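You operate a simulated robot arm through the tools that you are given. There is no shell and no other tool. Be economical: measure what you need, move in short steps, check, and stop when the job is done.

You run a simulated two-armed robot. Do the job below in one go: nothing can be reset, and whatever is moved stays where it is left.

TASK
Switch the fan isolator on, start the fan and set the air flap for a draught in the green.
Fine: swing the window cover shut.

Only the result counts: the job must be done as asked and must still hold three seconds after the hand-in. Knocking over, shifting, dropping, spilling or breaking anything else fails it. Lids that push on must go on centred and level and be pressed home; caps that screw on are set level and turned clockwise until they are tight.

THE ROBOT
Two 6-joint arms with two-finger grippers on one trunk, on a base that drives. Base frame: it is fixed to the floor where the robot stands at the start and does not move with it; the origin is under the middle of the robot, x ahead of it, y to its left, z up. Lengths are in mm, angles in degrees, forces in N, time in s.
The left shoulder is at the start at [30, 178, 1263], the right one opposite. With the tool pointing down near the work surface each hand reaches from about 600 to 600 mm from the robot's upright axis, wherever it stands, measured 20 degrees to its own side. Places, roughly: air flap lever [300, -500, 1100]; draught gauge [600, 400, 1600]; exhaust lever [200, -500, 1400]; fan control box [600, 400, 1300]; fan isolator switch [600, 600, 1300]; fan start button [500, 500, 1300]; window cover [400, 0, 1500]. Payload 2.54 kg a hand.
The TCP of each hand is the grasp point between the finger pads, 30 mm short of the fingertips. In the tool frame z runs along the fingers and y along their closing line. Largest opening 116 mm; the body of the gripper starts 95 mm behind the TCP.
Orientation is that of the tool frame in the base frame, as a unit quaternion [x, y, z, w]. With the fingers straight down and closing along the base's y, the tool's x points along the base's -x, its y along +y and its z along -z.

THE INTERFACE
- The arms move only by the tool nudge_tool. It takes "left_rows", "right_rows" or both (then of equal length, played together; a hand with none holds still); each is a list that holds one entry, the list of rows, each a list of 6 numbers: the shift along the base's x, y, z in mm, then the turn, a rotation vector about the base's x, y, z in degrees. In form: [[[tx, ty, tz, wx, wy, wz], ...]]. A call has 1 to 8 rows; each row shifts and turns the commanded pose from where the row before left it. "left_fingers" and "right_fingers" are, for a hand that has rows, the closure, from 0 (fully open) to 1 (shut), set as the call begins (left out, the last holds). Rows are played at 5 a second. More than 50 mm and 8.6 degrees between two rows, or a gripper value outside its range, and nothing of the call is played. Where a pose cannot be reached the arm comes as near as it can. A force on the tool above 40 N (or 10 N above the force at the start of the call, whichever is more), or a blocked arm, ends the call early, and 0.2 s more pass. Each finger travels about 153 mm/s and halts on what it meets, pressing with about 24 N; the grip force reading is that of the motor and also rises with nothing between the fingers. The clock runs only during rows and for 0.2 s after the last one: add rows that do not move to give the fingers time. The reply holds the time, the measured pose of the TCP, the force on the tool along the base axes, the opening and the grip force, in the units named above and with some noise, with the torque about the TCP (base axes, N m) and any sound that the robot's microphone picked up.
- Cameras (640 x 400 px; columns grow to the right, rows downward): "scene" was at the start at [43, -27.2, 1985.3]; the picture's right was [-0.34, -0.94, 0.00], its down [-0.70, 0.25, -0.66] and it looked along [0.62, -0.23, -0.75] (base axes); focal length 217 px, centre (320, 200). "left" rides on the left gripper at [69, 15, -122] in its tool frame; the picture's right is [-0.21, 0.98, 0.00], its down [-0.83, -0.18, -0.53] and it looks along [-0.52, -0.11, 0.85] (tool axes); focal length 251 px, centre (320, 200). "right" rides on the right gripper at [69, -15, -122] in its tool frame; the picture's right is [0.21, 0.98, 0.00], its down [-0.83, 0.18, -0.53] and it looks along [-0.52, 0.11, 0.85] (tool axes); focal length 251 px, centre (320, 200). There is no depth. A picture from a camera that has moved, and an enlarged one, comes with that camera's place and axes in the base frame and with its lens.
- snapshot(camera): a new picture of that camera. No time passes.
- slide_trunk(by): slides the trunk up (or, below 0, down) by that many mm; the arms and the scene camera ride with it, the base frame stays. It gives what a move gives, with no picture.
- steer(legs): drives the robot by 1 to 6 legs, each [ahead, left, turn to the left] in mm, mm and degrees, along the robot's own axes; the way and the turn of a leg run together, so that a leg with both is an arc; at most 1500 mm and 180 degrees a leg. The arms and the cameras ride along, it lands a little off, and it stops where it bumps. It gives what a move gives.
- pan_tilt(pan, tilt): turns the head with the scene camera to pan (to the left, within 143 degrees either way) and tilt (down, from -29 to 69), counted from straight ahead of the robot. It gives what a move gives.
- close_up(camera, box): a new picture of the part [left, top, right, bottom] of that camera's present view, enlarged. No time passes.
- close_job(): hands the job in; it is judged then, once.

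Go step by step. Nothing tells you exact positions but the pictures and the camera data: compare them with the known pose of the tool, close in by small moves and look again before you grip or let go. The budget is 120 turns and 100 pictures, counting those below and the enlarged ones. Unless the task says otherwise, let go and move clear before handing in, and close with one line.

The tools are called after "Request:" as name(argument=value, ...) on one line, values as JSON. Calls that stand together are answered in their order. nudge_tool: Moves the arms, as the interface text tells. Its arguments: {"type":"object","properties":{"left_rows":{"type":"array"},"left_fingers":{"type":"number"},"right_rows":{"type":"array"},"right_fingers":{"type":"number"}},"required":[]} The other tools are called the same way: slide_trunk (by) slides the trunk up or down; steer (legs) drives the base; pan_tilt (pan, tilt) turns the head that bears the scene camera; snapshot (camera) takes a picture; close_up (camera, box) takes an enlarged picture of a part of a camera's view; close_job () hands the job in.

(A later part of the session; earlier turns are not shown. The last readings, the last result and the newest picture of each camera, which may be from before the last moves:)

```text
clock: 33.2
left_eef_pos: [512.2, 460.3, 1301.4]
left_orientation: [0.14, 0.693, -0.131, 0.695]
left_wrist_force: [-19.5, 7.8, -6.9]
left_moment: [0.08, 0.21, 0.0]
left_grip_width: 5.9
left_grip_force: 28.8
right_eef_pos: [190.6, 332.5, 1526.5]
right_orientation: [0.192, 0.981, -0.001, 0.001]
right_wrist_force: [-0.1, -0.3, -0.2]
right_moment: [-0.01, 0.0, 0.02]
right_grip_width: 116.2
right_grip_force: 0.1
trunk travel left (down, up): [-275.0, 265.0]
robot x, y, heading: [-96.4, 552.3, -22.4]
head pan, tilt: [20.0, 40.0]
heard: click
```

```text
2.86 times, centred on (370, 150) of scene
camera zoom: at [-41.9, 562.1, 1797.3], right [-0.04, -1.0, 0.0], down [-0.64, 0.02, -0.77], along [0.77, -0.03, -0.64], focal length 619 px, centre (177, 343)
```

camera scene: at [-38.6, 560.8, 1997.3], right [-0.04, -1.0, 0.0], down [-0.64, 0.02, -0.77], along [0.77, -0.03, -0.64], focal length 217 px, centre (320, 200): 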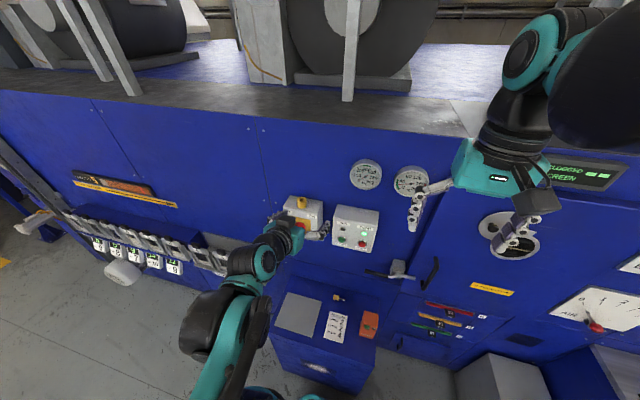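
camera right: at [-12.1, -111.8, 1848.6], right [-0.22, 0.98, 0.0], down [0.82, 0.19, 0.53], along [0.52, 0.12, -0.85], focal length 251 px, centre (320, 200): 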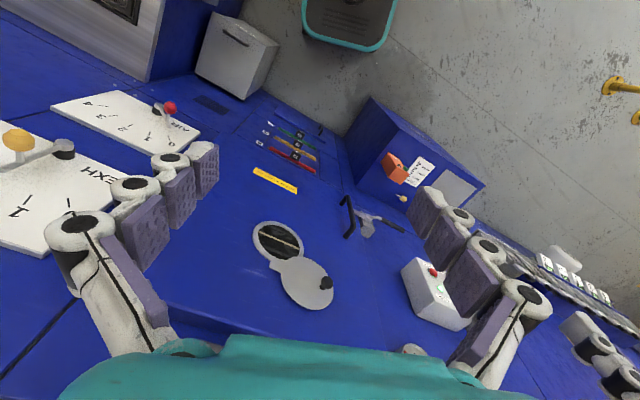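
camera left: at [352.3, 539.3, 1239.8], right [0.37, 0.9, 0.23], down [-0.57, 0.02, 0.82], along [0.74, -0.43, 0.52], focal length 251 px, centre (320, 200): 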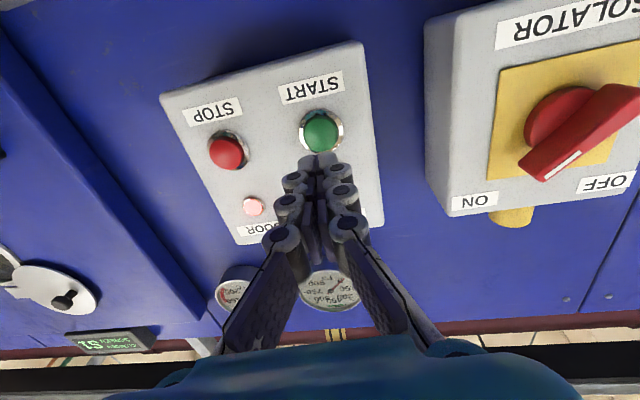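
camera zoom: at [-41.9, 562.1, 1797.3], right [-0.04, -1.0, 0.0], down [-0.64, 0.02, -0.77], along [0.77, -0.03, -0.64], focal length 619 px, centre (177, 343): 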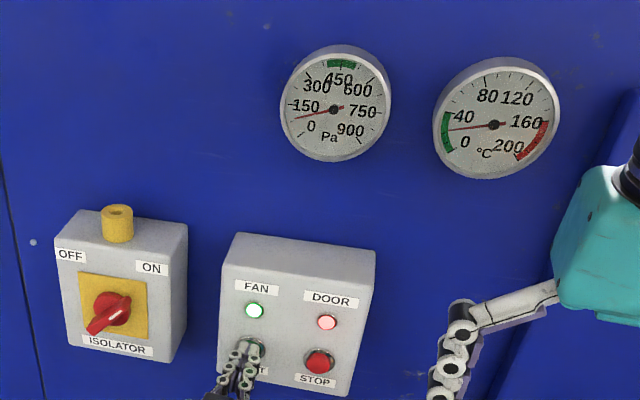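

The click came, the FAN lamp is on and the draught is rising (about 100 Pa). I'll back off and check the gauge.

Request:
nudge_tool(left_rows=[[[-20, 8.2, 0, 0, 0, 0], [-40, 16.3, 0, 0, 0, 0], [-40, 16.3, 0, 0, 0, 0], [-20, 8.2, 0, 0, 0, 0], [0, 0, 0, 0, 0, 0], [0, 0, 0, 0, 0, 0]]])

Request:
pan_tilt(pan=0, tilt=30)

Request:
snapshot(camera="scene")

```text
clock: 34.6
left_eef_pos: [395.1, 511.5, 1301.1]
left_orientation: [0.139, 0.694, -0.13, 0.695]
left_wrist_force: [1.1, -0.6, 0.1]
left_moment: [0.01, -0.01, 0.01]
left_grip_width: 0.0
left_grip_force: 28.6
right_eef_pos: [192.0, 330.9, 1526.0]
right_orientation: [0.192, 0.981, 0.001, 0.0]
right_wrist_force: [-0.4, 0.0, 0.9]
right_moment: [0.02, -0.01, -0.04]
right_grip_width: 115.8
right_grip_force: 0.0
trunk travel left (down, up): [-275.0, 265.0]
robot x, y, heading: [-93.6, 552.2, -22.2]
head pan, tilt: [20.0, 40.0]
```

```text
clock: 35.4
left_eef_pos: [394.5, 511.2, 1300.2]
left_orientation: [0.141, 0.694, -0.13, 0.694]
left_wrist_force: [1.0, 0.5, 0.0]
left_moment: [0.02, -0.02, 0.02]
left_grip_width: 0.2
left_grip_force: 28.7
right_eef_pos: [194.2, 332.5, 1526.7]
right_orientation: [0.193, 0.981, 0.001, 0.0]
right_wrist_force: [-0.1, 0.4, -0.1]
right_moment: [0.03, -0.02, -0.01]
right_grip_width: 116.1
right_grip_force: 0.0
trunk travel left (down, up): [-275.0, 265.0]
robot x, y, heading: [-95.1, 555.0, -22.1]
head pan, tilt: [0.0, 30.0]
```

```text
60 pictures are left
camera scene: at [-39.3, 529.7, 1812.6], right [-0.38, -0.93, 0.0], down [-0.46, 0.19, -0.87], along [0.8, -0.33, -0.5], focal length 217 px, centre (320, 200)
```

scene: 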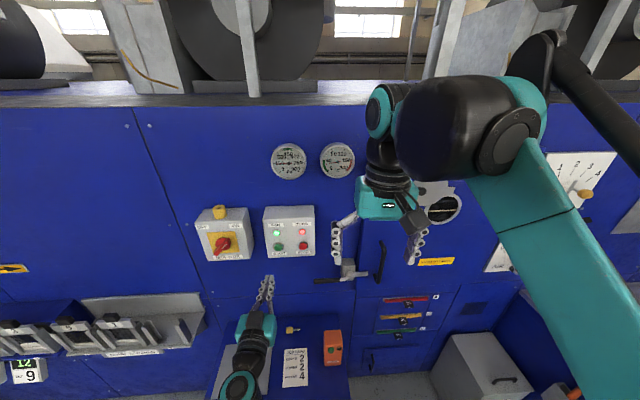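

The fan runs. Before moving right to the cover and air flap, I'll check the area on the right for obstacles.

Request:
close_up(camera="scene", box=[260, 130, 370, 200])

Request:
pan_tilt(pan=-65, tilt=45)

Request:
snapshot(camera="scene")

```text
5.71 times, centred on (315, 165) of scene
camera zoom: at [-39.3, 529.7, 1812.6], right [-0.38, -0.93, 0.0], down [-0.46, 0.19, -0.87], along [0.8, -0.33, -0.5], focal length 1238 px, centre (349, 400)
```

zoom: 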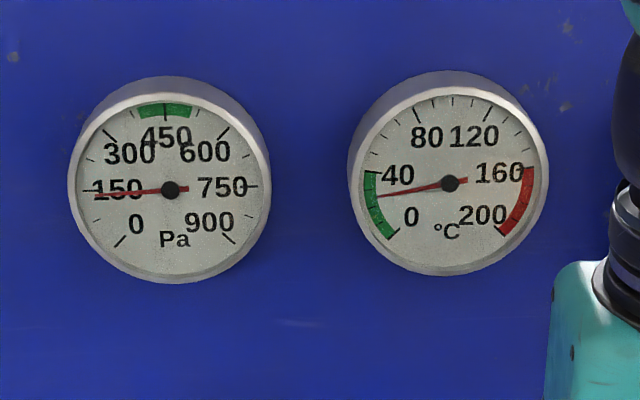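

```text
clock: 36.8
left_eef_pos: [395.2, 510.9, 1301.0]
left_orientation: [0.141, 0.694, -0.13, 0.695]
left_wrist_force: [-0.2, 0.2, -0.7]
left_moment: [0.05, 0.01, 0.04]
left_grip_width: 0.1
left_grip_force: 28.6
right_eef_pos: [193.3, 331.0, 1526.4]
right_orientation: [0.192, 0.981, 0.001, 0.0]
right_wrist_force: [0.6, 0.2, -0.5]
right_moment: [-0.01, -0.03, 0.0]
right_grip_width: 116.0
right_grip_force: 0.1
trunk travel left (down, up): [-275.0, 265.0]
robot x, y, heading: [-96.6, 552.8, -22.2]
head pan, tilt: [-65.0, 45.0]
```

```text
58 pictures are left
camera scene: at [-119.1, 482.5, 1790.0], right [-1.0, -0.05, 0.0], down [-0.04, 0.71, -0.71], along [0.04, -0.71, -0.71], focal length 217 px, centre (320, 200)
```

scene: 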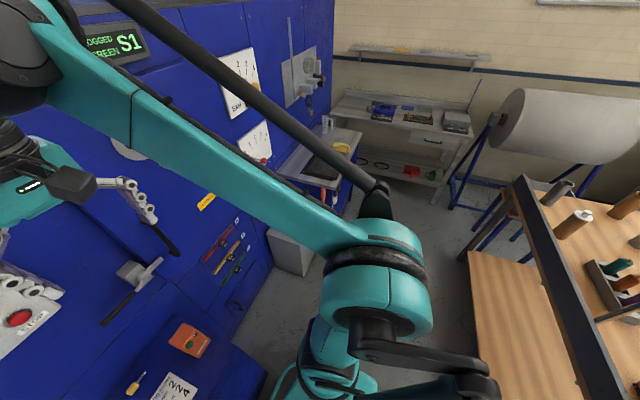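

The gauge reads 150 Pa with the flap at 0. I'll drive right first, in front of the cover and air lever, then forward a little.

Request:
steer(legs=[[0, -610, 0], [80, 0, 0]])

Request:
pan_tilt(pan=0, tilt=35)

Request:
snapshot(camera="scene")

Request:
snapshot(camera="left")

Request:
snapshot(camera="right")

```text
clock: 40.9
left_eef_pos: [236.1, -89.1, 1301.2]
left_orientation: [0.145, 0.693, -0.133, 0.693]
left_wrist_force: [0.1, -0.7, -0.7]
left_moment: [0.02, 0.0, -0.02]
left_grip_width: 0.0
left_grip_force: 28.4
right_eef_pos: [31.4, -268.6, 1525.1]
right_orientation: [0.198, 0.98, 0.0, 0.0]
right_wrist_force: [1.2, -0.5, -0.5]
right_moment: [0.0, 0.09, 0.0]
right_grip_width: 116.0
right_grip_force: 0.1
trunk travel left (down, up): [-275.0, 265.0]
robot x, y, heading: [-253.7, -43.1, -22.9]
head pan, tilt: [-65.0, 45.0]
```

```text
clock: 42.2
left_eef_pos: [232.5, -89.5, 1299.6]
left_orientation: [0.145, 0.693, -0.134, 0.694]
left_wrist_force: [-0.2, -0.3, 0.8]
left_moment: [0.0, -0.01, -0.02]
left_grip_width: 0.1
left_grip_force: 29.4
right_eef_pos: [29.5, -267.6, 1526.7]
right_orientation: [0.198, 0.98, 0.0, 0.0]
right_wrist_force: [-0.3, -0.3, 0.1]
right_moment: [0.03, -0.01, 0.02]
right_grip_width: 115.8
right_grip_force: 0.0
trunk travel left (down, up): [-275.0, 265.0]
robot x, y, heading: [-254.6, -41.6, -22.4]
head pan, tilt: [0.0, 35.0]
```

```text
57 pictures are left
camera scene: at [-202.9, -65.7, 1804.8], right [-0.39, -0.92, 0.0], down [-0.53, 0.22, -0.82], along [0.76, -0.32, -0.57], focal length 217 px, centre (320, 200)
```

scene: 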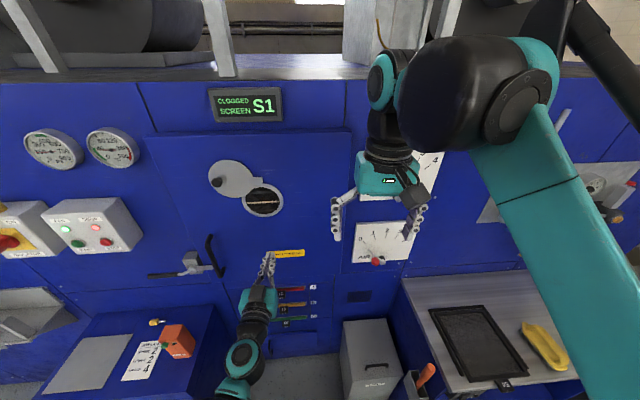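

```text
56 pictures are left
camera left: at [126.9, -28.0, 1232.0], right [0.38, 0.9, 0.23], down [-0.57, 0.03, 0.82], along [0.73, -0.44, 0.52], focal length 251 px, centre (320, 200)
```

left: 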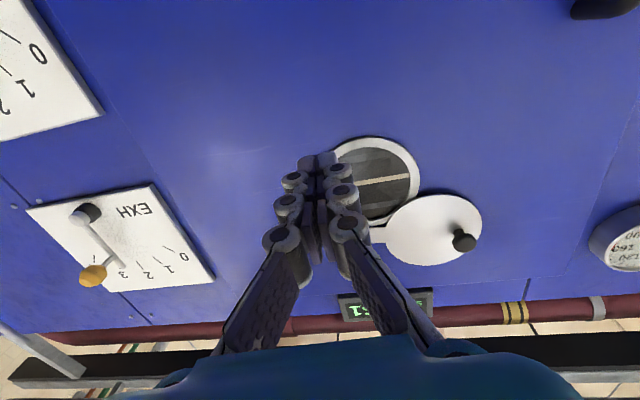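

```text
55 pictures are left
camera right: at [-39.5, -255.4, 1648.7], right [0.18, 0.98, 0.0], down [0.83, -0.15, 0.53], along [0.53, -0.1, -0.85], focal length 251 px, centre (320, 200)
```

right: 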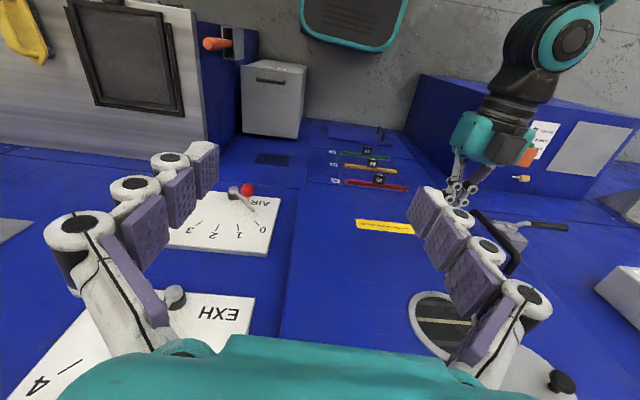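

I'll zoom in on the cover and its knob.

Request:
close_up(camera="scene", box=[190, 140, 310, 230])

Request:
close_up(camera="left", box=[320, 120, 520, 280])

Request:
close_up(camera="right", box=[150, 160, 290, 350])

```text
4.44 times, centred on (250, 185) of scene
camera zoom: at [-202.9, -65.7, 1804.8], right [-0.39, -0.92, 0.0], down [-0.53, 0.22, -0.82], along [0.76, -0.32, -0.57], focal length 963 px, centre (631, 267)
```

zoom: 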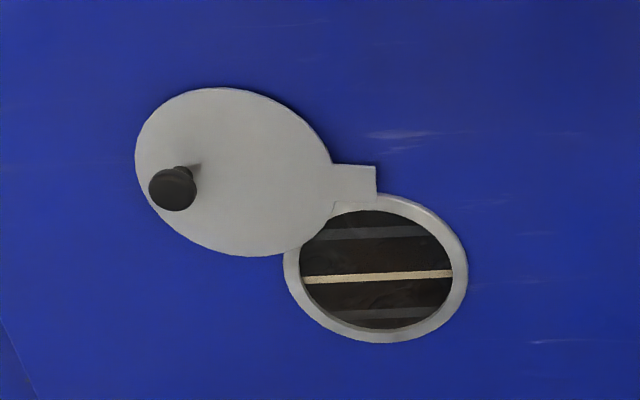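

```text
2.50 times, centred on (420, 200) of left
camera zoom: at [126.9, -28.0, 1232.0], right [0.38, 0.9, 0.23], down [-0.57, 0.03, 0.82], along [0.73, -0.44, 0.52], focal length 629 px, centre (70, 200)
```

zoom: 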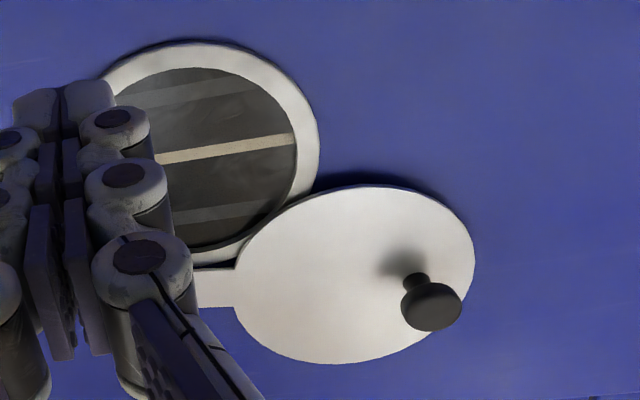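

```text
2.11 times, centred on (220, 255) of right
camera zoom: at [-39.5, -255.4, 1648.7], right [0.18, 0.98, 0.0], down [0.83, -0.15, 0.53], along [0.53, -0.1, -0.85], focal length 529 px, centre (530, 84)
```

zoom: 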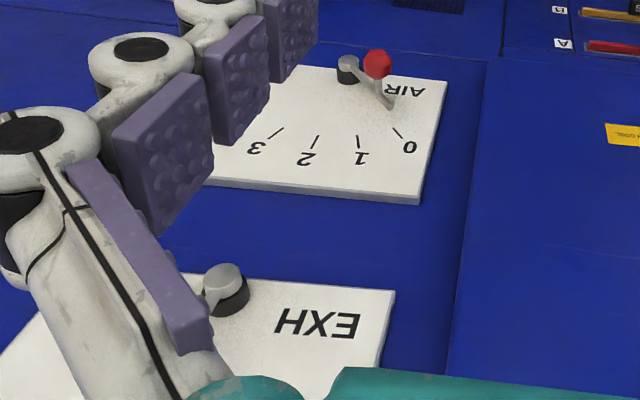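

The cover hangs to the left of its pivot, at about panel (p, l, z) = (405, 45, 1481). The knob is at (377, 158, 1490) and must swing about 92° down, to hang below the pivot over the window. I'll raise the trunk 50 mm and stand off in front of the knob with the left hand.

Request:
slide_trunk(by=50)

Request:
nudge_tool(left_rows=[[[10, 10, 35, 0, 0, 0], [21, 21, 26, 0, 0, 0], [21, 21, 26, 0, 0, 0], [21, 21, 26, 0, 0, 0], [21, 21, 26, 0, 0, 0], [20.7, 21.6, 1, 0, 0, 0]]], left_fingers=0.45)

Request:
snapshot(camera="left")

Request:
close_up(camera="scene", box=[180, 140, 320, 250])

```text
clock: 43.1
left_eef_pos: [234.1, -90.6, 1350.7]
left_orientation: [0.145, 0.693, -0.134, 0.694]
left_wrist_force: [0.7, -0.7, -0.4]
left_moment: [0.01, 0.01, 0.03]
left_grip_width: 0.0
left_grip_force: 28.3
right_eef_pos: [30.2, -269.2, 1576.3]
right_orientation: [0.198, 0.98, 0.0, 0.0]
right_wrist_force: [-0.2, -0.7, 0.9]
right_moment: [0.02, 0.0, 0.0]
right_grip_width: 116.1
right_grip_force: 0.0
trunk travel left (down, up): [-325.0, 215.0]
robot x, y, heading: [-250.0, -44.1, -22.6]
head pan, tilt: [0.0, 35.0]
```

```text
clock: 44.5
left_eef_pos: [351.2, 27.7, 1492.0]
left_orientation: [0.144, 0.693, -0.134, 0.693]
left_wrist_force: [0.7, -0.5, 0.4]
left_moment: [-0.01, -0.03, 0.01]
left_grip_width: 63.5
left_grip_force: 0.1
right_eef_pos: [31.4, -266.9, 1575.8]
right_orientation: [0.197, 0.98, -0.001, -0.001]
right_wrist_force: [-0.2, -0.6, 0.4]
right_moment: [0.0, 0.03, -0.01]
right_grip_width: 116.0
right_grip_force: 0.0
trunk travel left (down, up): [-325.0, 215.0]
robot x, y, heading: [-255.7, -40.4, -22.8]
head pan, tilt: [0.0, 35.0]
```

```text
51 pictures are left
camera left: at [243.9, 88.7, 1423.0], right [0.38, 0.9, 0.23], down [-0.57, 0.03, 0.82], along [0.73, -0.44, 0.52], focal length 251 px, centre (320, 200)
```

left: 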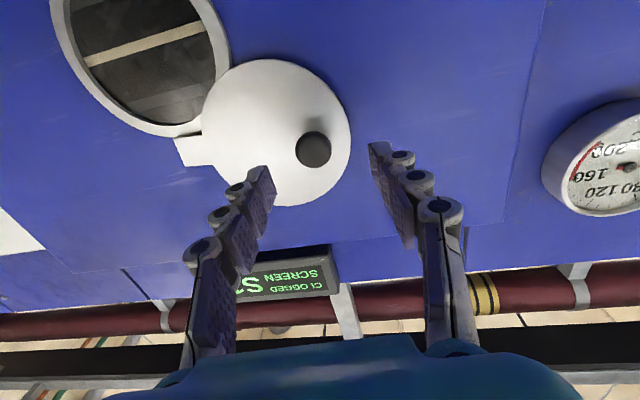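

```text
3.64 times, centred on (250, 195) of scene
camera zoom: at [-200.7, -64.9, 1854.7], right [-0.39, -0.92, 0.0], down [-0.53, 0.22, -0.82], along [0.75, -0.32, -0.57], focal length 788 px, centre (574, 218)
```

zoom: 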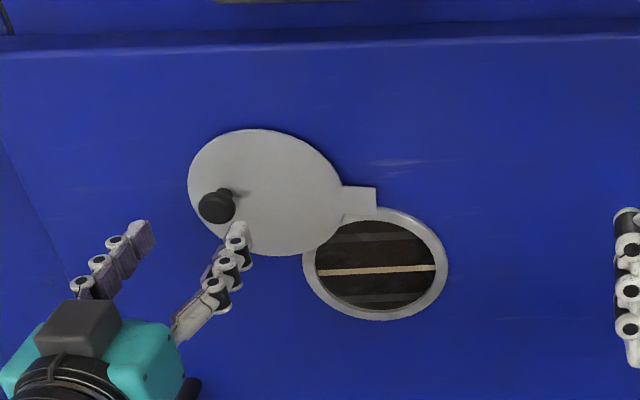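

The knob lines up (l≈156, z≈1490). I'll advance over it and look.

Request:
nudge_tool(left_rows=[[[14, -11, -2, 0, 0, 0], [16, -7, 0, 0, 0, 0], [15.5, -6.6, 0, 0, 0, 0]]])

Request:
snapshot(camera="left")

```text
clock: 45.3
left_eef_pos: [395.0, 2.8, 1489.0]
left_orientation: [0.145, 0.693, -0.133, 0.694]
left_wrist_force: [-0.1, -0.6, -1.0]
left_moment: [0.02, -0.02, -0.02]
left_grip_width: 63.8
left_grip_force: 0.2
right_eef_pos: [32.2, -269.0, 1576.9]
right_orientation: [0.198, 0.98, -0.001, -0.001]
right_wrist_force: [0.7, -0.5, 0.5]
right_moment: [-0.01, 0.03, -0.01]
right_grip_width: 115.9
right_grip_force: 0.0
trunk travel left (down, up): [-325.0, 215.0]
robot x, y, heading: [-255.0, -45.4, -22.8]
head pan, tilt: [0.0, 35.0]
```

```text
49 pictures are left
camera left: at [289.0, 63.8, 1420.4], right [0.38, 0.9, 0.23], down [-0.57, 0.03, 0.82], along [0.73, -0.44, 0.52], focal length 251 px, centre (320, 200)
```

left: 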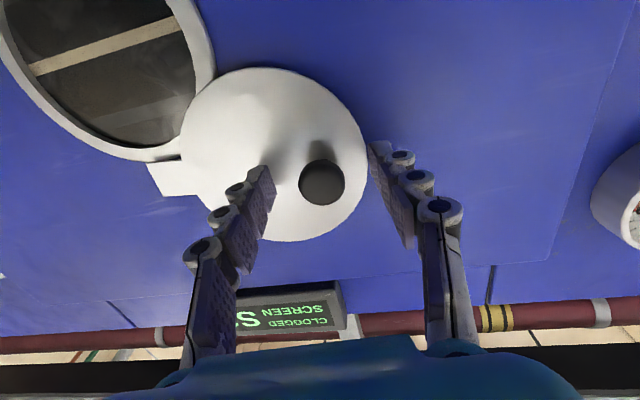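

The knob sits between the pads at the right depth, so I'll close.

Request:
nudge_tool(left_rows=[[[0, 0, 0, 0, 0, 0], [0, 0, 0, 0, 0, 0], [0, 0, 0, 0, 0, 0]]], left_fingers=0.85)

```text
clock: 46.1
left_eef_pos: [395.3, 4.4, 1489.9]
left_orientation: [0.145, 0.692, -0.134, 0.694]
left_wrist_force: [-4.3, 5.5, 0.1]
left_moment: [-0.02, 0.07, -0.02]
left_grip_width: 26.0
left_grip_force: 45.1
right_eef_pos: [29.7, -267.0, 1577.5]
right_orientation: [0.197, 0.98, 0.0, 0.001]
right_wrist_force: [0.4, 0.9, 0.0]
right_moment: [-0.01, -0.01, -0.01]
right_grip_width: 115.9
right_grip_force: 0.1
trunk travel left (down, up): [-325.0, 215.0]
robot x, y, heading: [-254.7, -43.8, -22.7]
head pan, tilt: [0.0, 35.0]
```

The knob is gripped. I'll swing it along the arc, starting with about 40°.

Request:
nudge_tool(left_rows=[[[0, 0, -9.5, 0, 0, 0], [0, 0, -9.5, 0, 0, 0], [-0.6, -1.5, -9.7, 0, 0, 0], [-0.7, -1.6, -9.6, 0, 0, 0], [-1.3, -3.1, -9.3, 0, 0, 0], [-1.3, -3.1, -9.2, 0, 0, 0], [-1.9, -4.5, -8.5, 0, 0, 0], [-1.9, -4.5, -8.5, 0, 0, 0]]])

Request:
close_up(camera="scene", box=[180, 140, 320, 250])

```text
clock: 47.9
left_eef_pos: [389.0, -10.9, 1414.0]
left_orientation: [0.142, 0.693, -0.134, 0.694]
left_wrist_force: [4.1, 27.2, -12.5]
left_moment: [-0.49, 0.13, 0.19]
left_grip_width: 26.1
left_grip_force: 44.9
right_eef_pos: [32.2, -262.5, 1575.9]
right_orientation: [0.198, 0.98, -0.002, 0.0]
right_wrist_force: [0.7, 0.3, 0.8]
right_moment: [0.02, 0.01, 0.0]
right_grip_width: 116.3
right_grip_force: 0.0
trunk travel left (down, up): [-325.0, 215.0]
robot x, y, heading: [-260.3, -38.9, -22.7]
head pan, tilt: [0.0, 35.0]
```

```text
3.64 times, centred on (250, 195) of scene
camera zoom: at [-200.0, -58.7, 1854.7], right [-0.39, -0.92, 0.0], down [-0.53, 0.22, -0.82], along [0.75, -0.32, -0.57], focal length 788 px, centre (574, 218)
```

zoom: 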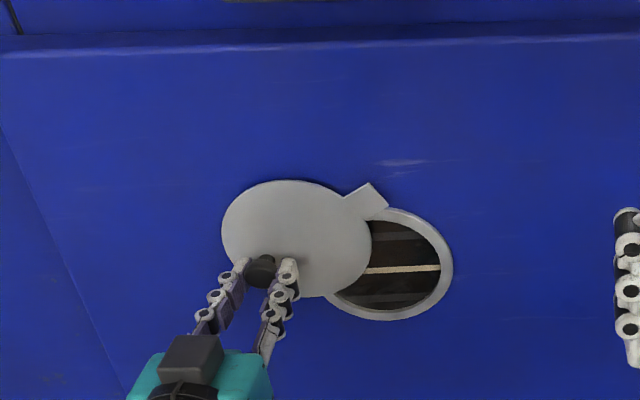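

The cover swings. The force shows that the pivot sits slightly lower than assumed (z≈1475), so I'll correct the arc and continue.

Request:
nudge_tool(left_rows=[[[-1, -2, -10, 0, 0, 0], [-1.8, -4.6, -6.6, 0, 0, 0], [-4.4, -10.5, -11, 0, 0, 0], [-4.9, -11.7, -9.2, 0, 0, 0], [-5.4, -12.8, -7.4, 0, 0, 0]]])

Request:
close_up(camera="scene", box=[180, 140, 320, 250])

```text
clock: 49.1
left_eef_pos: [372.3, -60.7, 1369.1]
left_orientation: [0.145, 0.693, -0.134, 0.693]
left_wrist_force: [12.7, 0.6, -0.1]
left_moment: [-0.41, -0.08, 0.0]
left_grip_width: 25.9
left_grip_force: 44.5
right_eef_pos: [33.7, -267.5, 1574.8]
right_orientation: [0.197, 0.98, -0.001, -0.002]
right_wrist_force: [1.0, 1.0, -0.1]
right_moment: [-0.03, -0.03, 0.01]
right_grip_width: 116.1
right_grip_force: 0.0
trunk travel left (down, up): [-325.0, 215.0]
robot x, y, heading: [-251.0, -41.6, -22.8]
head pan, tilt: [0.0, 35.0]
```

```text
3.64 times, centred on (250, 195) of scene
camera zoom: at [-199.1, -65.8, 1854.8], right [-0.39, -0.92, 0.0], down [-0.53, 0.22, -0.82], along [0.75, -0.32, -0.58], focal length 788 px, centre (574, 218)
```

zoom: 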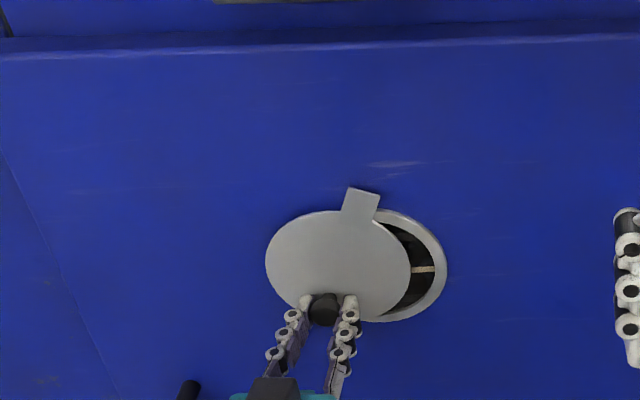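

Nearly shut. I'll swing it the last ~22°.

Request:
nudge_tool(left_rows=[[[-4.9, -14.2, -3.6, 0, 0, 0], [-5.5, -14.5, -2.8, 0, 0, 0], [-4.6, -10.9, -0.6, 0, 0, 0], [0, 0, 0, 0, 0, 0]]])

Request:
close_up(camera="scene", box=[180, 140, 320, 250])

```text
clock: 50.1
left_eef_pos: [356.7, -98.9, 1362.9]
left_orientation: [0.144, 0.694, -0.133, 0.693]
left_wrist_force: [15.1, -1.1, -7.7]
left_moment: [-0.28, 0.02, 0.04]
left_grip_width: 26.2
left_grip_force: 44.9
right_eef_pos: [34.5, -269.0, 1575.6]
right_orientation: [0.197, 0.98, -0.002, -0.002]
right_wrist_force: [0.8, -1.0, 0.0]
right_moment: [0.0, 0.02, 0.01]
right_grip_width: 116.0
right_grip_force: 0.1
trunk travel left (down, up): [-325.0, 215.0]
robot x, y, heading: [-255.6, -44.2, -22.6]
head pan, tilt: [0.0, 35.0]
```

```text
3.64 times, centred on (250, 195) of scene
camera zoom: at [-197.9, -65.8, 1854.6], right [-0.39, -0.92, 0.0], down [-0.53, 0.22, -0.82], along [0.75, -0.32, -0.58], focal length 788 px, centre (574, 218)
```

zoom: 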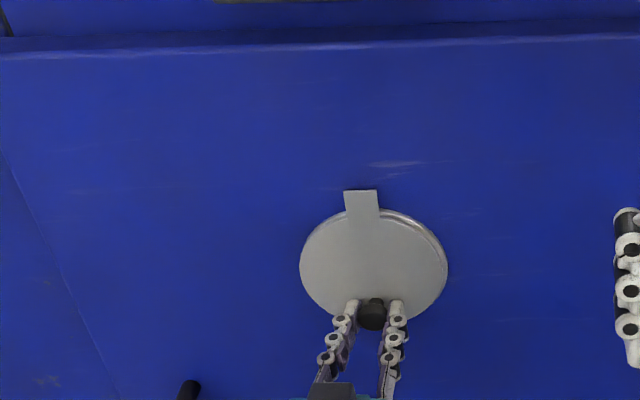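

It looks shut. I'll nudge 4 mm more to feel for the stop.

Request:
nudge_tool(left_rows=[[[-0.6, -2, 0, 0, 0, 0], [-0.8, -1.8, 0, 0, 0, 0], [0, 0, 0, 0, 0, 0]]])

Request:
close_up(camera="left", box=[180, 40, 460, 240])

```text
clock: 50.9
left_eef_pos: [355.6, -101.3, 1360.9]
left_orientation: [0.144, 0.694, -0.134, 0.693]
left_wrist_force: [20.9, -1.7, 7.0]
left_moment: [-0.17, -0.02, 0.0]
left_grip_width: 26.2
left_grip_force: 44.3
right_eef_pos: [33.2, -269.5, 1575.8]
right_orientation: [0.198, 0.98, -0.001, -0.001]
right_wrist_force: [1.1, -0.4, -0.3]
right_moment: [0.02, 0.0, 0.0]
right_grip_width: 116.0
right_grip_force: 0.0
trunk travel left (down, up): [-325.0, 215.0]
robot x, y, heading: [-253.0, -41.8, -22.7]
head pan, tilt: [0.0, 35.0]
```

```text
2.00 times, centred on (320, 140) of left
camera zoom: at [249.3, -40.5, 1293.6], right [0.38, 0.9, 0.23], down [-0.56, 0.03, 0.83], along [0.74, -0.44, 0.52], focal length 503 px, centre (320, 320)
```

zoom: 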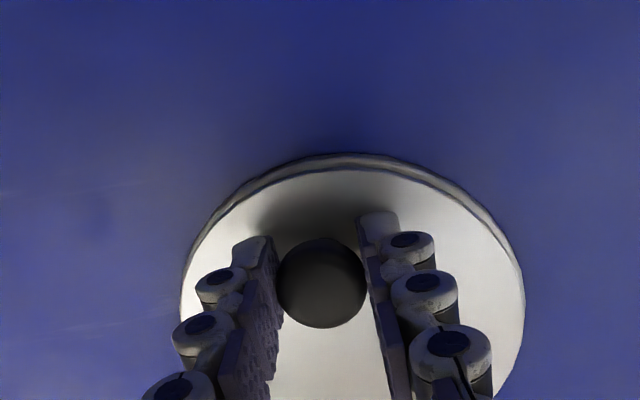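

The cover sits concentric on the window rim. I'll release and back off.

Request:
nudge_tool(left_rows=[[[0, 0, 0, 0, 0, 0], [0, 0, 0, 0, 0, 0], [-18, 7.6, 0, 0, 0, 0], [-37, 15.5, 0, 0, 0, 0], [-37, 15.5, 0, 0, 0, 0], [-37, 15.5, 0, 0, 0, 0], [-20, 30, 0, 0, 0, 0], [-20, 30, 0, 0, 0, 0]]], left_fingers=0.45)

Request:
close_up(camera="scene", box=[20, 100, 320, 290])

Request:
close_up(camera="scene", box=[210, 160, 290, 230])

```text
clock: 52.7
left_eef_pos: [193.0, 8.4, 1374.4]
left_orientation: [0.145, 0.692, -0.134, 0.694]
left_wrist_force: [0.3, -0.2, 0.8]
left_moment: [0.01, -0.03, 0.05]
left_grip_width: 63.8
left_grip_force: 0.1
left hand out of reach, approached as far as the arm can: row 8
right_eef_pos: [27.9, -269.2, 1576.5]
right_orientation: [0.197, 0.98, -0.001, 0.0]
right_wrist_force: [0.0, -0.5, -0.4]
right_moment: [0.03, 0.05, 0.01]
right_grip_width: 115.9
right_grip_force: 0.1
trunk travel left (down, up): [-325.0, 215.0]
robot x, y, heading: [-253.3, -42.3, -22.8]
head pan, tilt: [0.0, 35.0]
```

```text
2.11 times, centred on (170, 195) of scene
camera zoom: at [-204.0, -67.3, 1854.8], right [-0.39, -0.92, 0.0], down [-0.53, 0.22, -0.82], along [0.76, -0.32, -0.57], focal length 456 px, centre (636, 210)
```

zoom: 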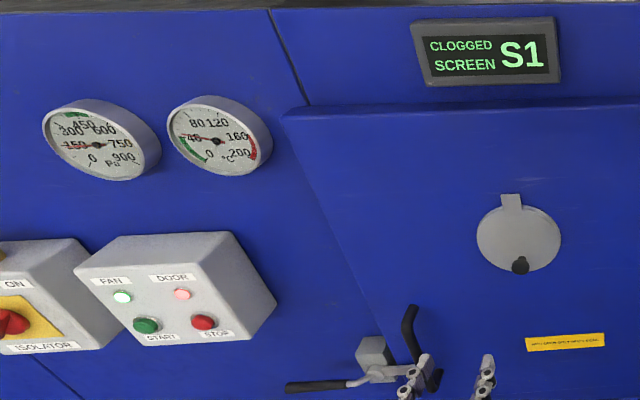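

```text
5.71 times, centred on (250, 195) of scene
camera zoom: at [-204.0, -67.3, 1854.8], right [-0.39, -0.92, 0.0], down [-0.53, 0.22, -0.82], along [0.76, -0.32, -0.57], focal length 1238 px, centre (720, 229)
```

zoom: 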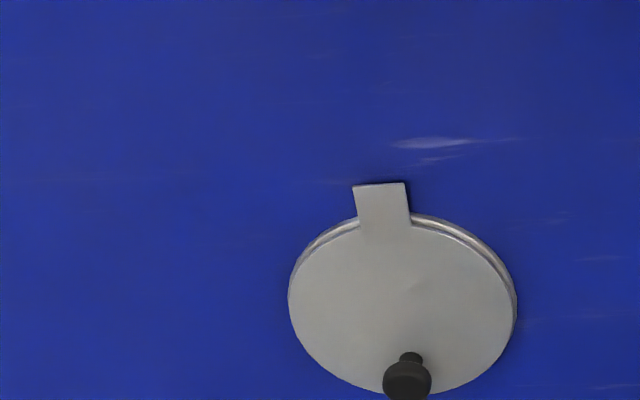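

The cover is shut and stays. Now the air flap: I'll lower the trunk and bring the right hand, tilted 30° below horizontal, towards the red AIR knob at about (p 405, l −362, z 1108).

Request:
slide_trunk(by=-150)

Request:
nudge_tool(right_rows=[[[3, -12, -15, -2.9, -6.9, 0], [3, -12, -15, -2.9, -6.9, 0], [3, -12, -15, -2.9, -6.9, 0], [3, -12, -15, -2.9, -6.9, 0], [3, -12, -15, -2.9, -6.9, 0], [3, -12, -15, -2.9, -6.9, 0], [3, -12, -15, -2.9, -6.9, 0], [3, -12, -15, -2.9, -6.9, 0]]], right_fingers=0.4)

Request:
snapshot(camera="right")

Request:
snapshot(camera="scene")

```text
clock: 54.5
left_eef_pos: [193.3, 9.1, 1224.1]
left_orientation: [0.145, 0.692, -0.134, 0.694]
left_wrist_force: [0.7, -0.2, 0.4]
left_moment: [0.03, 0.01, 0.0]
left_grip_width: 63.6
left_grip_force: 0.1
right_eef_pos: [29.4, -267.6, 1426.5]
right_orientation: [0.198, 0.98, 0.0, 0.0]
right_wrist_force: [0.1, -0.2, -0.5]
right_moment: [0.02, -0.01, 0.01]
right_grip_width: 116.1
right_grip_force: 0.1
trunk travel left (down, up): [-175.0, 365.0]
robot x, y, heading: [-257.2, -40.5, -22.7]
head pan, tilt: [0.0, 35.0]
```

```text
clock: 56.3
left_eef_pos: [192.0, 10.2, 1223.1]
left_orientation: [0.145, 0.692, -0.134, 0.694]
left_wrist_force: [0.0, -0.2, 0.2]
left_moment: [-0.04, -0.01, -0.02]
left_grip_width: 63.8
left_grip_force: 0.0
right_eef_pos: [53.4, -364.0, 1305.5]
right_orientation: [0.171, 0.849, -0.099, 0.49]
right_wrist_force: [0.1, 0.7, -0.7]
right_moment: [0.02, -0.01, -0.02]
right_grip_width: 69.6
right_grip_force: 0.0
trunk travel left (down, up): [-175.0, 365.0]
robot x, y, heading: [-255.2, -41.0, -22.9]
head pan, tilt: [0.0, 35.0]
```

```text
42 pictures are left
camera right: at [-81.6, -323.5, 1306.7], right [0.28, 0.94, -0.19], down [0.02, 0.19, 0.98], along [0.96, -0.28, 0.03], focal length 251 px, centre (320, 200)
```

right: 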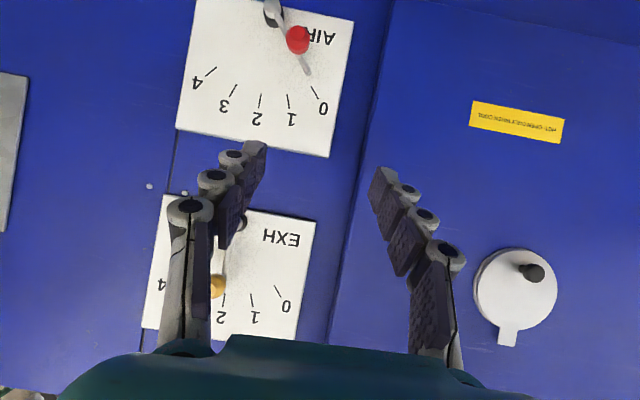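

```text
41 pictures are left
camera scene: at [-203.0, -65.6, 1704.8], right [-0.39, -0.92, 0.0], down [-0.53, 0.22, -0.82], along [0.76, -0.32, -0.57], focal length 217 px, centre (320, 200)
```

scene: 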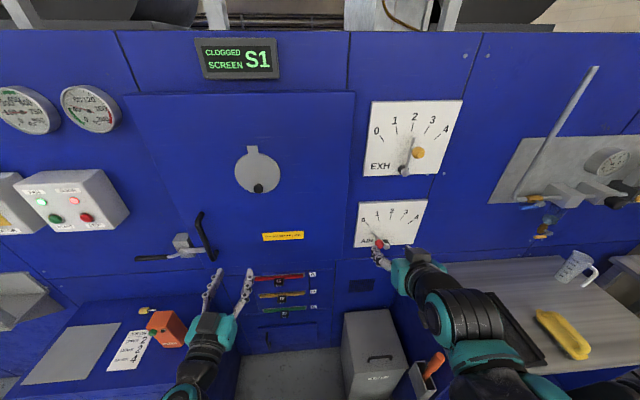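

The AIR knob triangulates to (410.6, −362, 1102.5), with the hub at about (420, −404, 1072). Scale 0 is about 45° left of the top and 4 about 45° right. I'll move to a standoff 90 mm short.

Request:
nudge_tool(right_rows=[[[22.3, -19.6, -31.4, 0, 0, 0], [22.3, -19.6, -31.4, 0, 0, 0], [22.3, -19.6, -31.4, 0, 0, 0], [22.3, -19.6, -31.4, 0, 0, 0], [22.3, -19.6, -31.4, 0, 0, 0]]])

Request:
snapshot(camera="right")

Request:
close_up(camera="scene", box=[330, 180, 450, 290])

```text
clock: 57.5
left_eef_pos: [194.5, 8.0, 1222.2]
left_orientation: [0.146, 0.693, -0.134, 0.693]
left_wrist_force: [0.4, -0.8, -0.5]
left_moment: [0.04, 0.0, 0.01]
left_grip_width: 63.7
left_grip_force: 0.1
right_eef_pos: [168.3, -467.1, 1148.5]
right_orientation: [0.171, 0.85, -0.098, 0.489]
right_wrist_force: [-0.1, -0.8, -0.4]
right_moment: [0.04, 0.0, 0.02]
right_grip_width: 69.5
right_grip_force: 0.1
trunk travel left (down, up): [-175.0, 365.0]
robot x, y, heading: [-253.8, -40.4, -22.8]
head pan, tilt: [0.0, 35.0]
```

```text
40 pictures are left
camera right: at [32.9, -425.7, 1150.3], right [0.28, 0.94, -0.19], down [0.03, 0.18, 0.98], along [0.96, -0.28, 0.03], focal length 251 px, centre (320, 200)
```

right: 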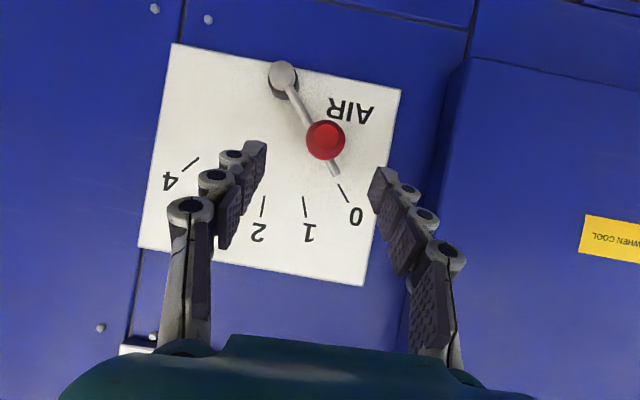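

```text
3.64 times, centred on (390, 235) of scene
camera zoom: at [-200.3, -67.3, 1704.7], right [-0.39, -0.92, 0.0], down [-0.53, 0.22, -0.82], along [0.75, -0.32, -0.57], focal length 788 px, centre (66, 73)
```

zoom: 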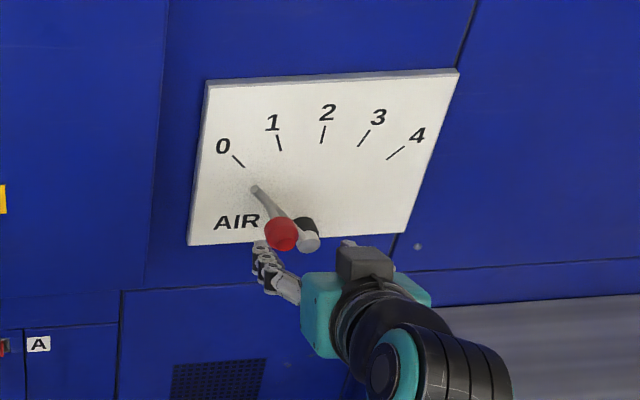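

Alignment is good. I'll narrow the fingers a bit and advance onto the knob, tips just past its centre.

Request:
nudge_tool(right_rows=[[[1.9, 4.5, 0, 0, 0, 0], [17, -7.2, -11.5, 0, 0, 0], [17, -7.2, -11.5, 0, 0, 0], [17, -7.1, -11.5, 0, 0, 0]]], right_fingers=0.58)

Request:
snapshot(camera="right")

```text
clock: 58.5
left_eef_pos: [193.5, 9.2, 1223.0]
left_orientation: [0.145, 0.693, -0.133, 0.694]
left_wrist_force: [0.7, -0.7, 0.0]
left_moment: [0.01, 0.03, 0.04]
left_grip_width: 64.1
left_grip_force: 0.2
right_eef_pos: [219.9, -480.0, 1115.3]
right_orientation: [0.172, 0.85, -0.099, 0.488]
right_wrist_force: [1.5, -0.1, 0.1]
right_moment: [0.0, 0.0, -0.01]
right_grip_width: 48.5
right_grip_force: 0.0
trunk travel left (down, up): [-175.0, 365.0]
robot x, y, heading: [-256.6, -42.2, -22.7]
head pan, tilt: [0.0, 35.0]
```

```text
38 pictures are left
camera right: at [85.6, -440.2, 1116.8], right [0.28, 0.94, -0.19], down [0.03, 0.19, 0.98], along [0.96, -0.28, 0.03], focal length 251 px, centre (320, 200)
```

right: 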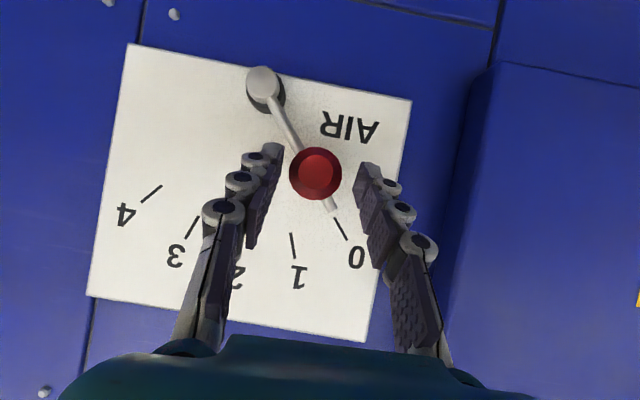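

The knob is centred between the tips. I'll close.

Request:
nudge_tool(right_rows=[[[0, 0, 0, 0, 0, 0], [0, 0, 0, 0, 0, 0], [0, 0, 0, 0, 0, 0]]], right_fingers=0.85)

Request:
snapshot(camera="right")

```text
clock: 59.3
left_eef_pos: [192.4, 8.0, 1222.8]
left_orientation: [0.146, 0.692, -0.135, 0.694]
left_wrist_force: [0.7, 0.4, -0.3]
left_moment: [0.02, 0.01, 0.04]
left_grip_width: 63.9
left_grip_force: 0.1
right_eef_pos: [217.5, -482.9, 1115.7]
right_orientation: [0.172, 0.849, -0.099, 0.49]
right_wrist_force: [-6.3, -15.5, 5.6]
right_moment: [-0.42, -0.22, -0.36]
right_grip_width: 31.9
right_grip_force: 44.8
trunk travel left (down, up): [-175.0, 365.0]
robot x, y, heading: [-255.2, -42.3, -22.7]
head pan, tilt: [0.0, 35.0]
```

```text
37 pictures are left
camera right: at [83.1, -441.9, 1117.4], right [0.28, 0.94, -0.19], down [0.03, 0.19, 0.98], along [0.96, -0.28, 0.03], focal length 251 px, centre (320, 200)
```

right: 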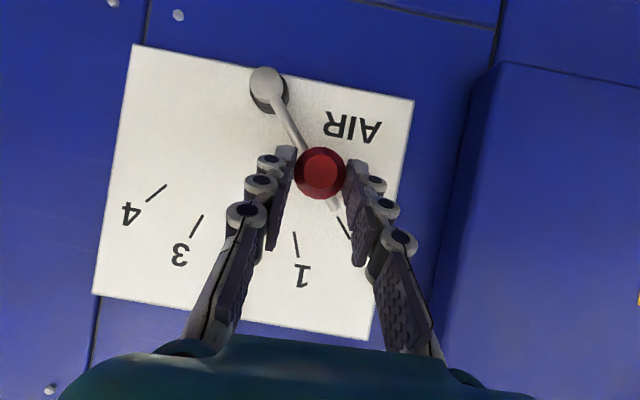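

The knob is gripped, and better triangulation puts the hub at (459, −412, 1039), R≈82, with about 19.5° per scale unit. I'll move to 1 and read the gauge.

Request:
nudge_tool(right_rows=[[[-2.3, -5.5, 4.2, 0, 0, 0], [-2.3, -5.4, 3.8, 0, 0, 0], [-2.4, -5.7, 3, 0, 0, 0], [-2.4, -5.7, 2.6, 0, 0, 0], [0, 0, 0, 0, 0, 0], [0, 0, 0, 0, 0, 0], [0, 0, 0, 0, 0, 0], [0, 0, 0, 0, 0, 0]]])

Request:
snapshot(camera="right")

Request:
close_up(camera="scene", box=[0, 70, 130, 150])

```text
clock: 61.1
left_eef_pos: [195.0, 10.9, 1222.2]
left_orientation: [0.145, 0.693, -0.136, 0.693]
left_wrist_force: [-0.7, -0.7, -0.3]
left_moment: [-0.03, 0.01, -0.05]
left_grip_width: 63.9
left_grip_force: 0.0
right_eef_pos: [211.6, -498.7, 1129.9]
right_orientation: [0.17, 0.849, -0.1, 0.49]
right_wrist_force: [27.1, 8.7, 21.8]
right_moment: [0.12, -0.87, 0.47]
right_grip_width: 32.4
right_grip_force: 44.6
trunk travel left (down, up): [-175.0, 365.0]
robot x, y, heading: [-256.1, -42.2, -22.8]
head pan, tilt: [0.0, 35.0]
```

```text
36 pictures are left
camera right: at [76.9, -459.2, 1131.4], right [0.28, 0.94, -0.19], down [0.03, 0.19, 0.98], along [0.96, -0.28, 0.03], focal length 251 px, centre (320, 200)
```

right: 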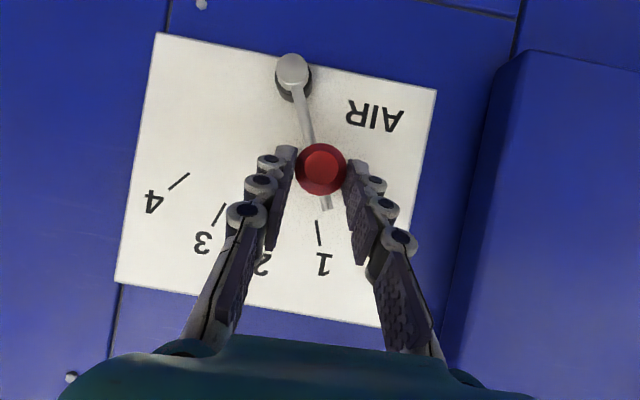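

```text
4.92 times, centred on (65, 110) of scene
camera zoom: at [-199.5, -62.2, 1704.9], right [-0.39, -0.92, 0.0], down [-0.53, 0.22, -0.82], along [0.75, -0.32, -0.57], focal length 1066 px, centre (1575, 643)
```

zoom: 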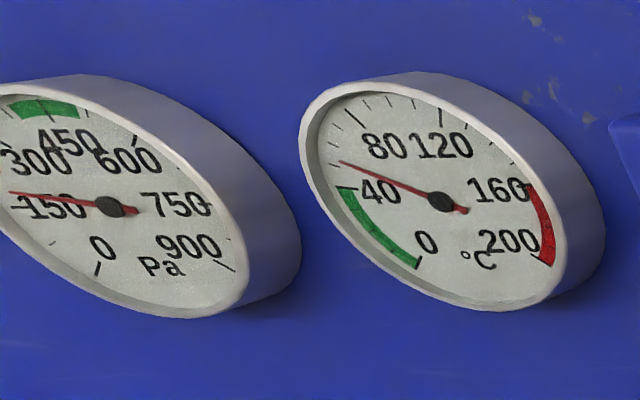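

At 1 the draught is only slightly up (about 180 Pa). I'll ease the forces and go on to 2.

Request:
nudge_tool(right_rows=[[[1, -0.4, 3, 0, 0, 0], [-2, -6.6, 2.2, 0, 0, 0], [-2, -6.6, 1.6, 0, 0, 0], [-2.7, -6.3, 1, 0, 0, 0], [-2.7, -6.3, 0.3, 0, 0, 0], [0, 0, 0, 0, 0, 0], [0, 0, 0, 0, 0, 0], [0, 0, 0, 0, 0, 0]]])

Request:
snapshot(camera="right")

Request:
close_up(camera="scene", box=[0, 70, 130, 150])

```text
clock: 62.9
left_eef_pos: [194.1, 10.6, 1221.4]
left_orientation: [0.144, 0.693, -0.134, 0.694]
left_wrist_force: [0.0, 0.2, -0.3]
left_moment: [0.0, -0.02, -0.01]
left_grip_width: 63.6
left_grip_force: 0.1
right_eef_pos: [200.2, -529.3, 1136.9]
right_orientation: [0.171, 0.849, -0.099, 0.489]
right_wrist_force: [8.9, 0.0, 5.7]
right_moment: [0.28, 0.24, 0.06]
right_grip_width: 32.3
right_grip_force: 44.3
trunk travel left (down, up): [-175.0, 365.0]
robot x, y, heading: [-257.2, -42.8, -22.5]
head pan, tilt: [0.0, 35.0]
```

```text
34 pictures are left
camera right: at [66.1, -487.9, 1138.1], right [0.28, 0.94, -0.19], down [0.03, 0.19, 0.98], along [0.96, -0.28, 0.03], focal length 251 px, centre (320, 200)
```

right: 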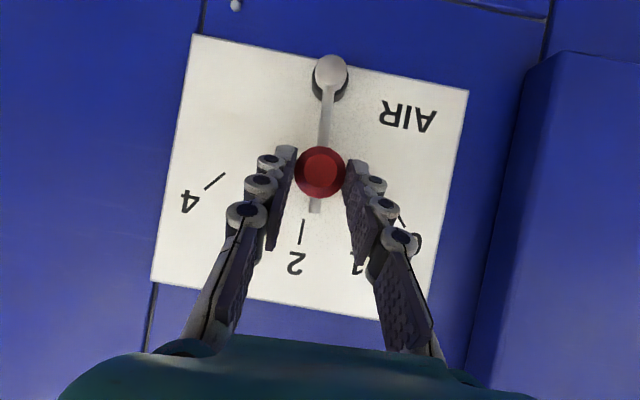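

```text
4.92 times, centred on (65, 110) of scene
camera zoom: at [-201.3, -65.2, 1704.8], right [-0.39, -0.92, 0.0], down [-0.53, 0.22, -0.82], along [0.75, -0.32, -0.57], focal length 1066 px, centre (1575, 643)
```

zoom: 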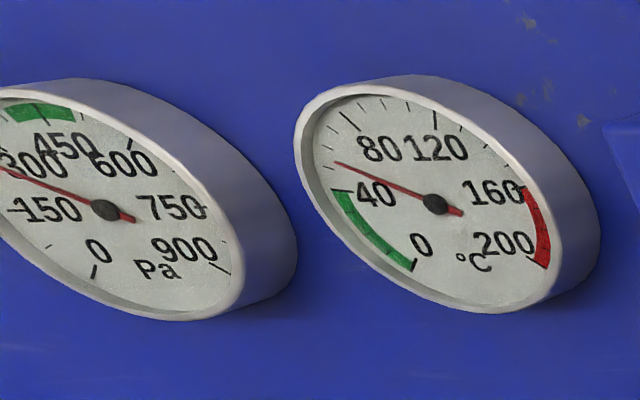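

At about 2 the draught is about 250 Pa and may still be rising. I'll pan for a clearer gauge view and let it settle.

Request:
pan_tilt(pan=30, tilt=20)

Request:
snapshot(camera="scene")

```text
clock: 63.8
left_eef_pos: [193.9, 10.6, 1222.9]
left_orientation: [0.144, 0.693, -0.134, 0.694]
left_wrist_force: [-0.2, 0.0, 1.1]
left_moment: [-0.02, 0.0, 0.02]
left_grip_width: 63.8
left_grip_force: 0.1
right_eef_pos: [201.3, -529.2, 1135.5]
right_orientation: [0.172, 0.85, -0.099, 0.489]
right_wrist_force: [8.4, -2.8, 5.4]
right_moment: [-0.14, -0.24, 0.03]
right_grip_width: 32.1
right_grip_force: 45.3
trunk travel left (down, up): [-175.0, 365.0]
robot x, y, heading: [-251.7, -40.0, -22.6]
head pan, tilt: [30.0, 20.0]
```

```text
32 pictures are left
camera scene: at [-190.4, -19.9, 1728.6], right [0.12, -0.99, 0.0], down [-0.34, -0.04, -0.94], along [0.93, 0.12, -0.34], focal length 217 px, centre (320, 200)
```

scene: 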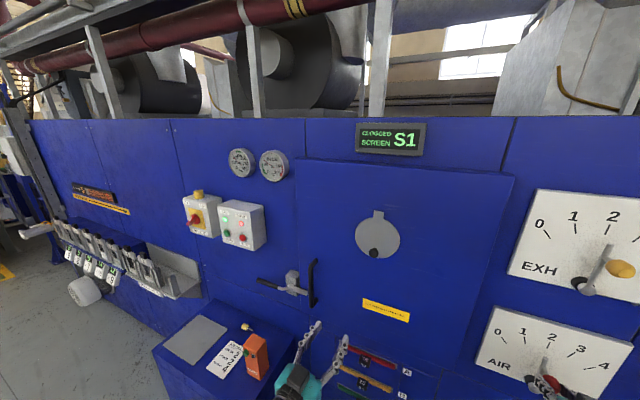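

The gauge should be readable from here. I'll move on to 3, stay a moment and read it.

Request:
nudge_tool(right_rows=[[[-2.7, -6.4, -0.2, 0, 0, 0], [-2.7, -6.4, -0.6, 0, 0, 0], [-2.7, -6.4, -1.1, 0, 0, 0], [-2.7, -6.3, -1.7, 0, 0, 0], [0, 0, 0, 0, 0, 0], [0, 0, 0, 0, 0, 0], [0, 0, 0, 0, 0, 0], [0, 0, 0, 0, 0, 0]]])

Request:
close_up(camera="scene", box=[210, 130, 310, 200])

Request:
snapshot(camera="right")

```text
clock: 65.6
left_eef_pos: [195.4, 9.2, 1222.7]
left_orientation: [0.144, 0.693, -0.136, 0.693]
left_wrist_force: [-0.7, 0.0, 0.2]
left_moment: [-0.01, 0.04, 0.0]
left_grip_width: 63.8
left_grip_force: 0.2
right_eef_pos: [190.6, -555.5, 1131.0]
right_orientation: [0.171, 0.85, -0.099, 0.489]
right_wrist_force: [9.7, 0.2, -1.0]
right_moment: [0.18, 0.2, 0.08]
right_grip_width: 32.4
right_grip_force: 45.0
trunk travel left (down, up): [-175.0, 365.0]
robot x, y, heading: [-256.2, -43.9, -22.7]
head pan, tilt: [30.0, 20.0]
```

```text
5.71 times, centred on (260, 165) of scene
camera zoom: at [-189.6, -20.3, 1728.6], right [0.13, -0.99, 0.0], down [-0.34, -0.04, -0.94], along [0.93, 0.12, -0.34], focal length 1238 px, centre (663, 400)
```

zoom: 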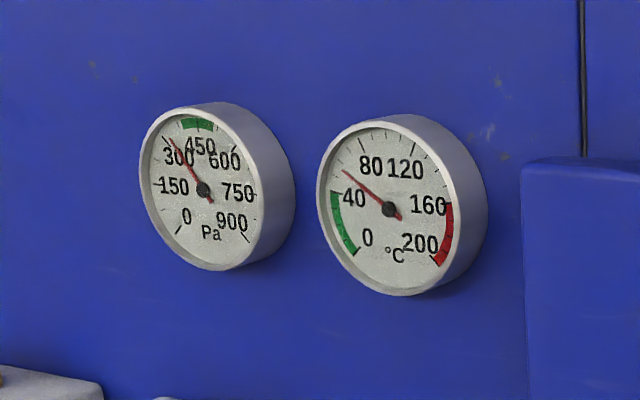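

```text
30 pictures are left
camera right: at [56.4, -514.0, 1134.4], right [0.28, 0.94, -0.19], down [0.03, 0.19, 0.98], along [0.96, -0.28, 0.03], focal length 251 px, centre (320, 200)
```

right: 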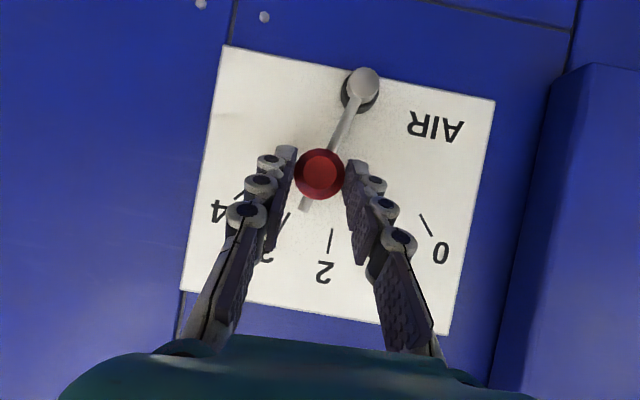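

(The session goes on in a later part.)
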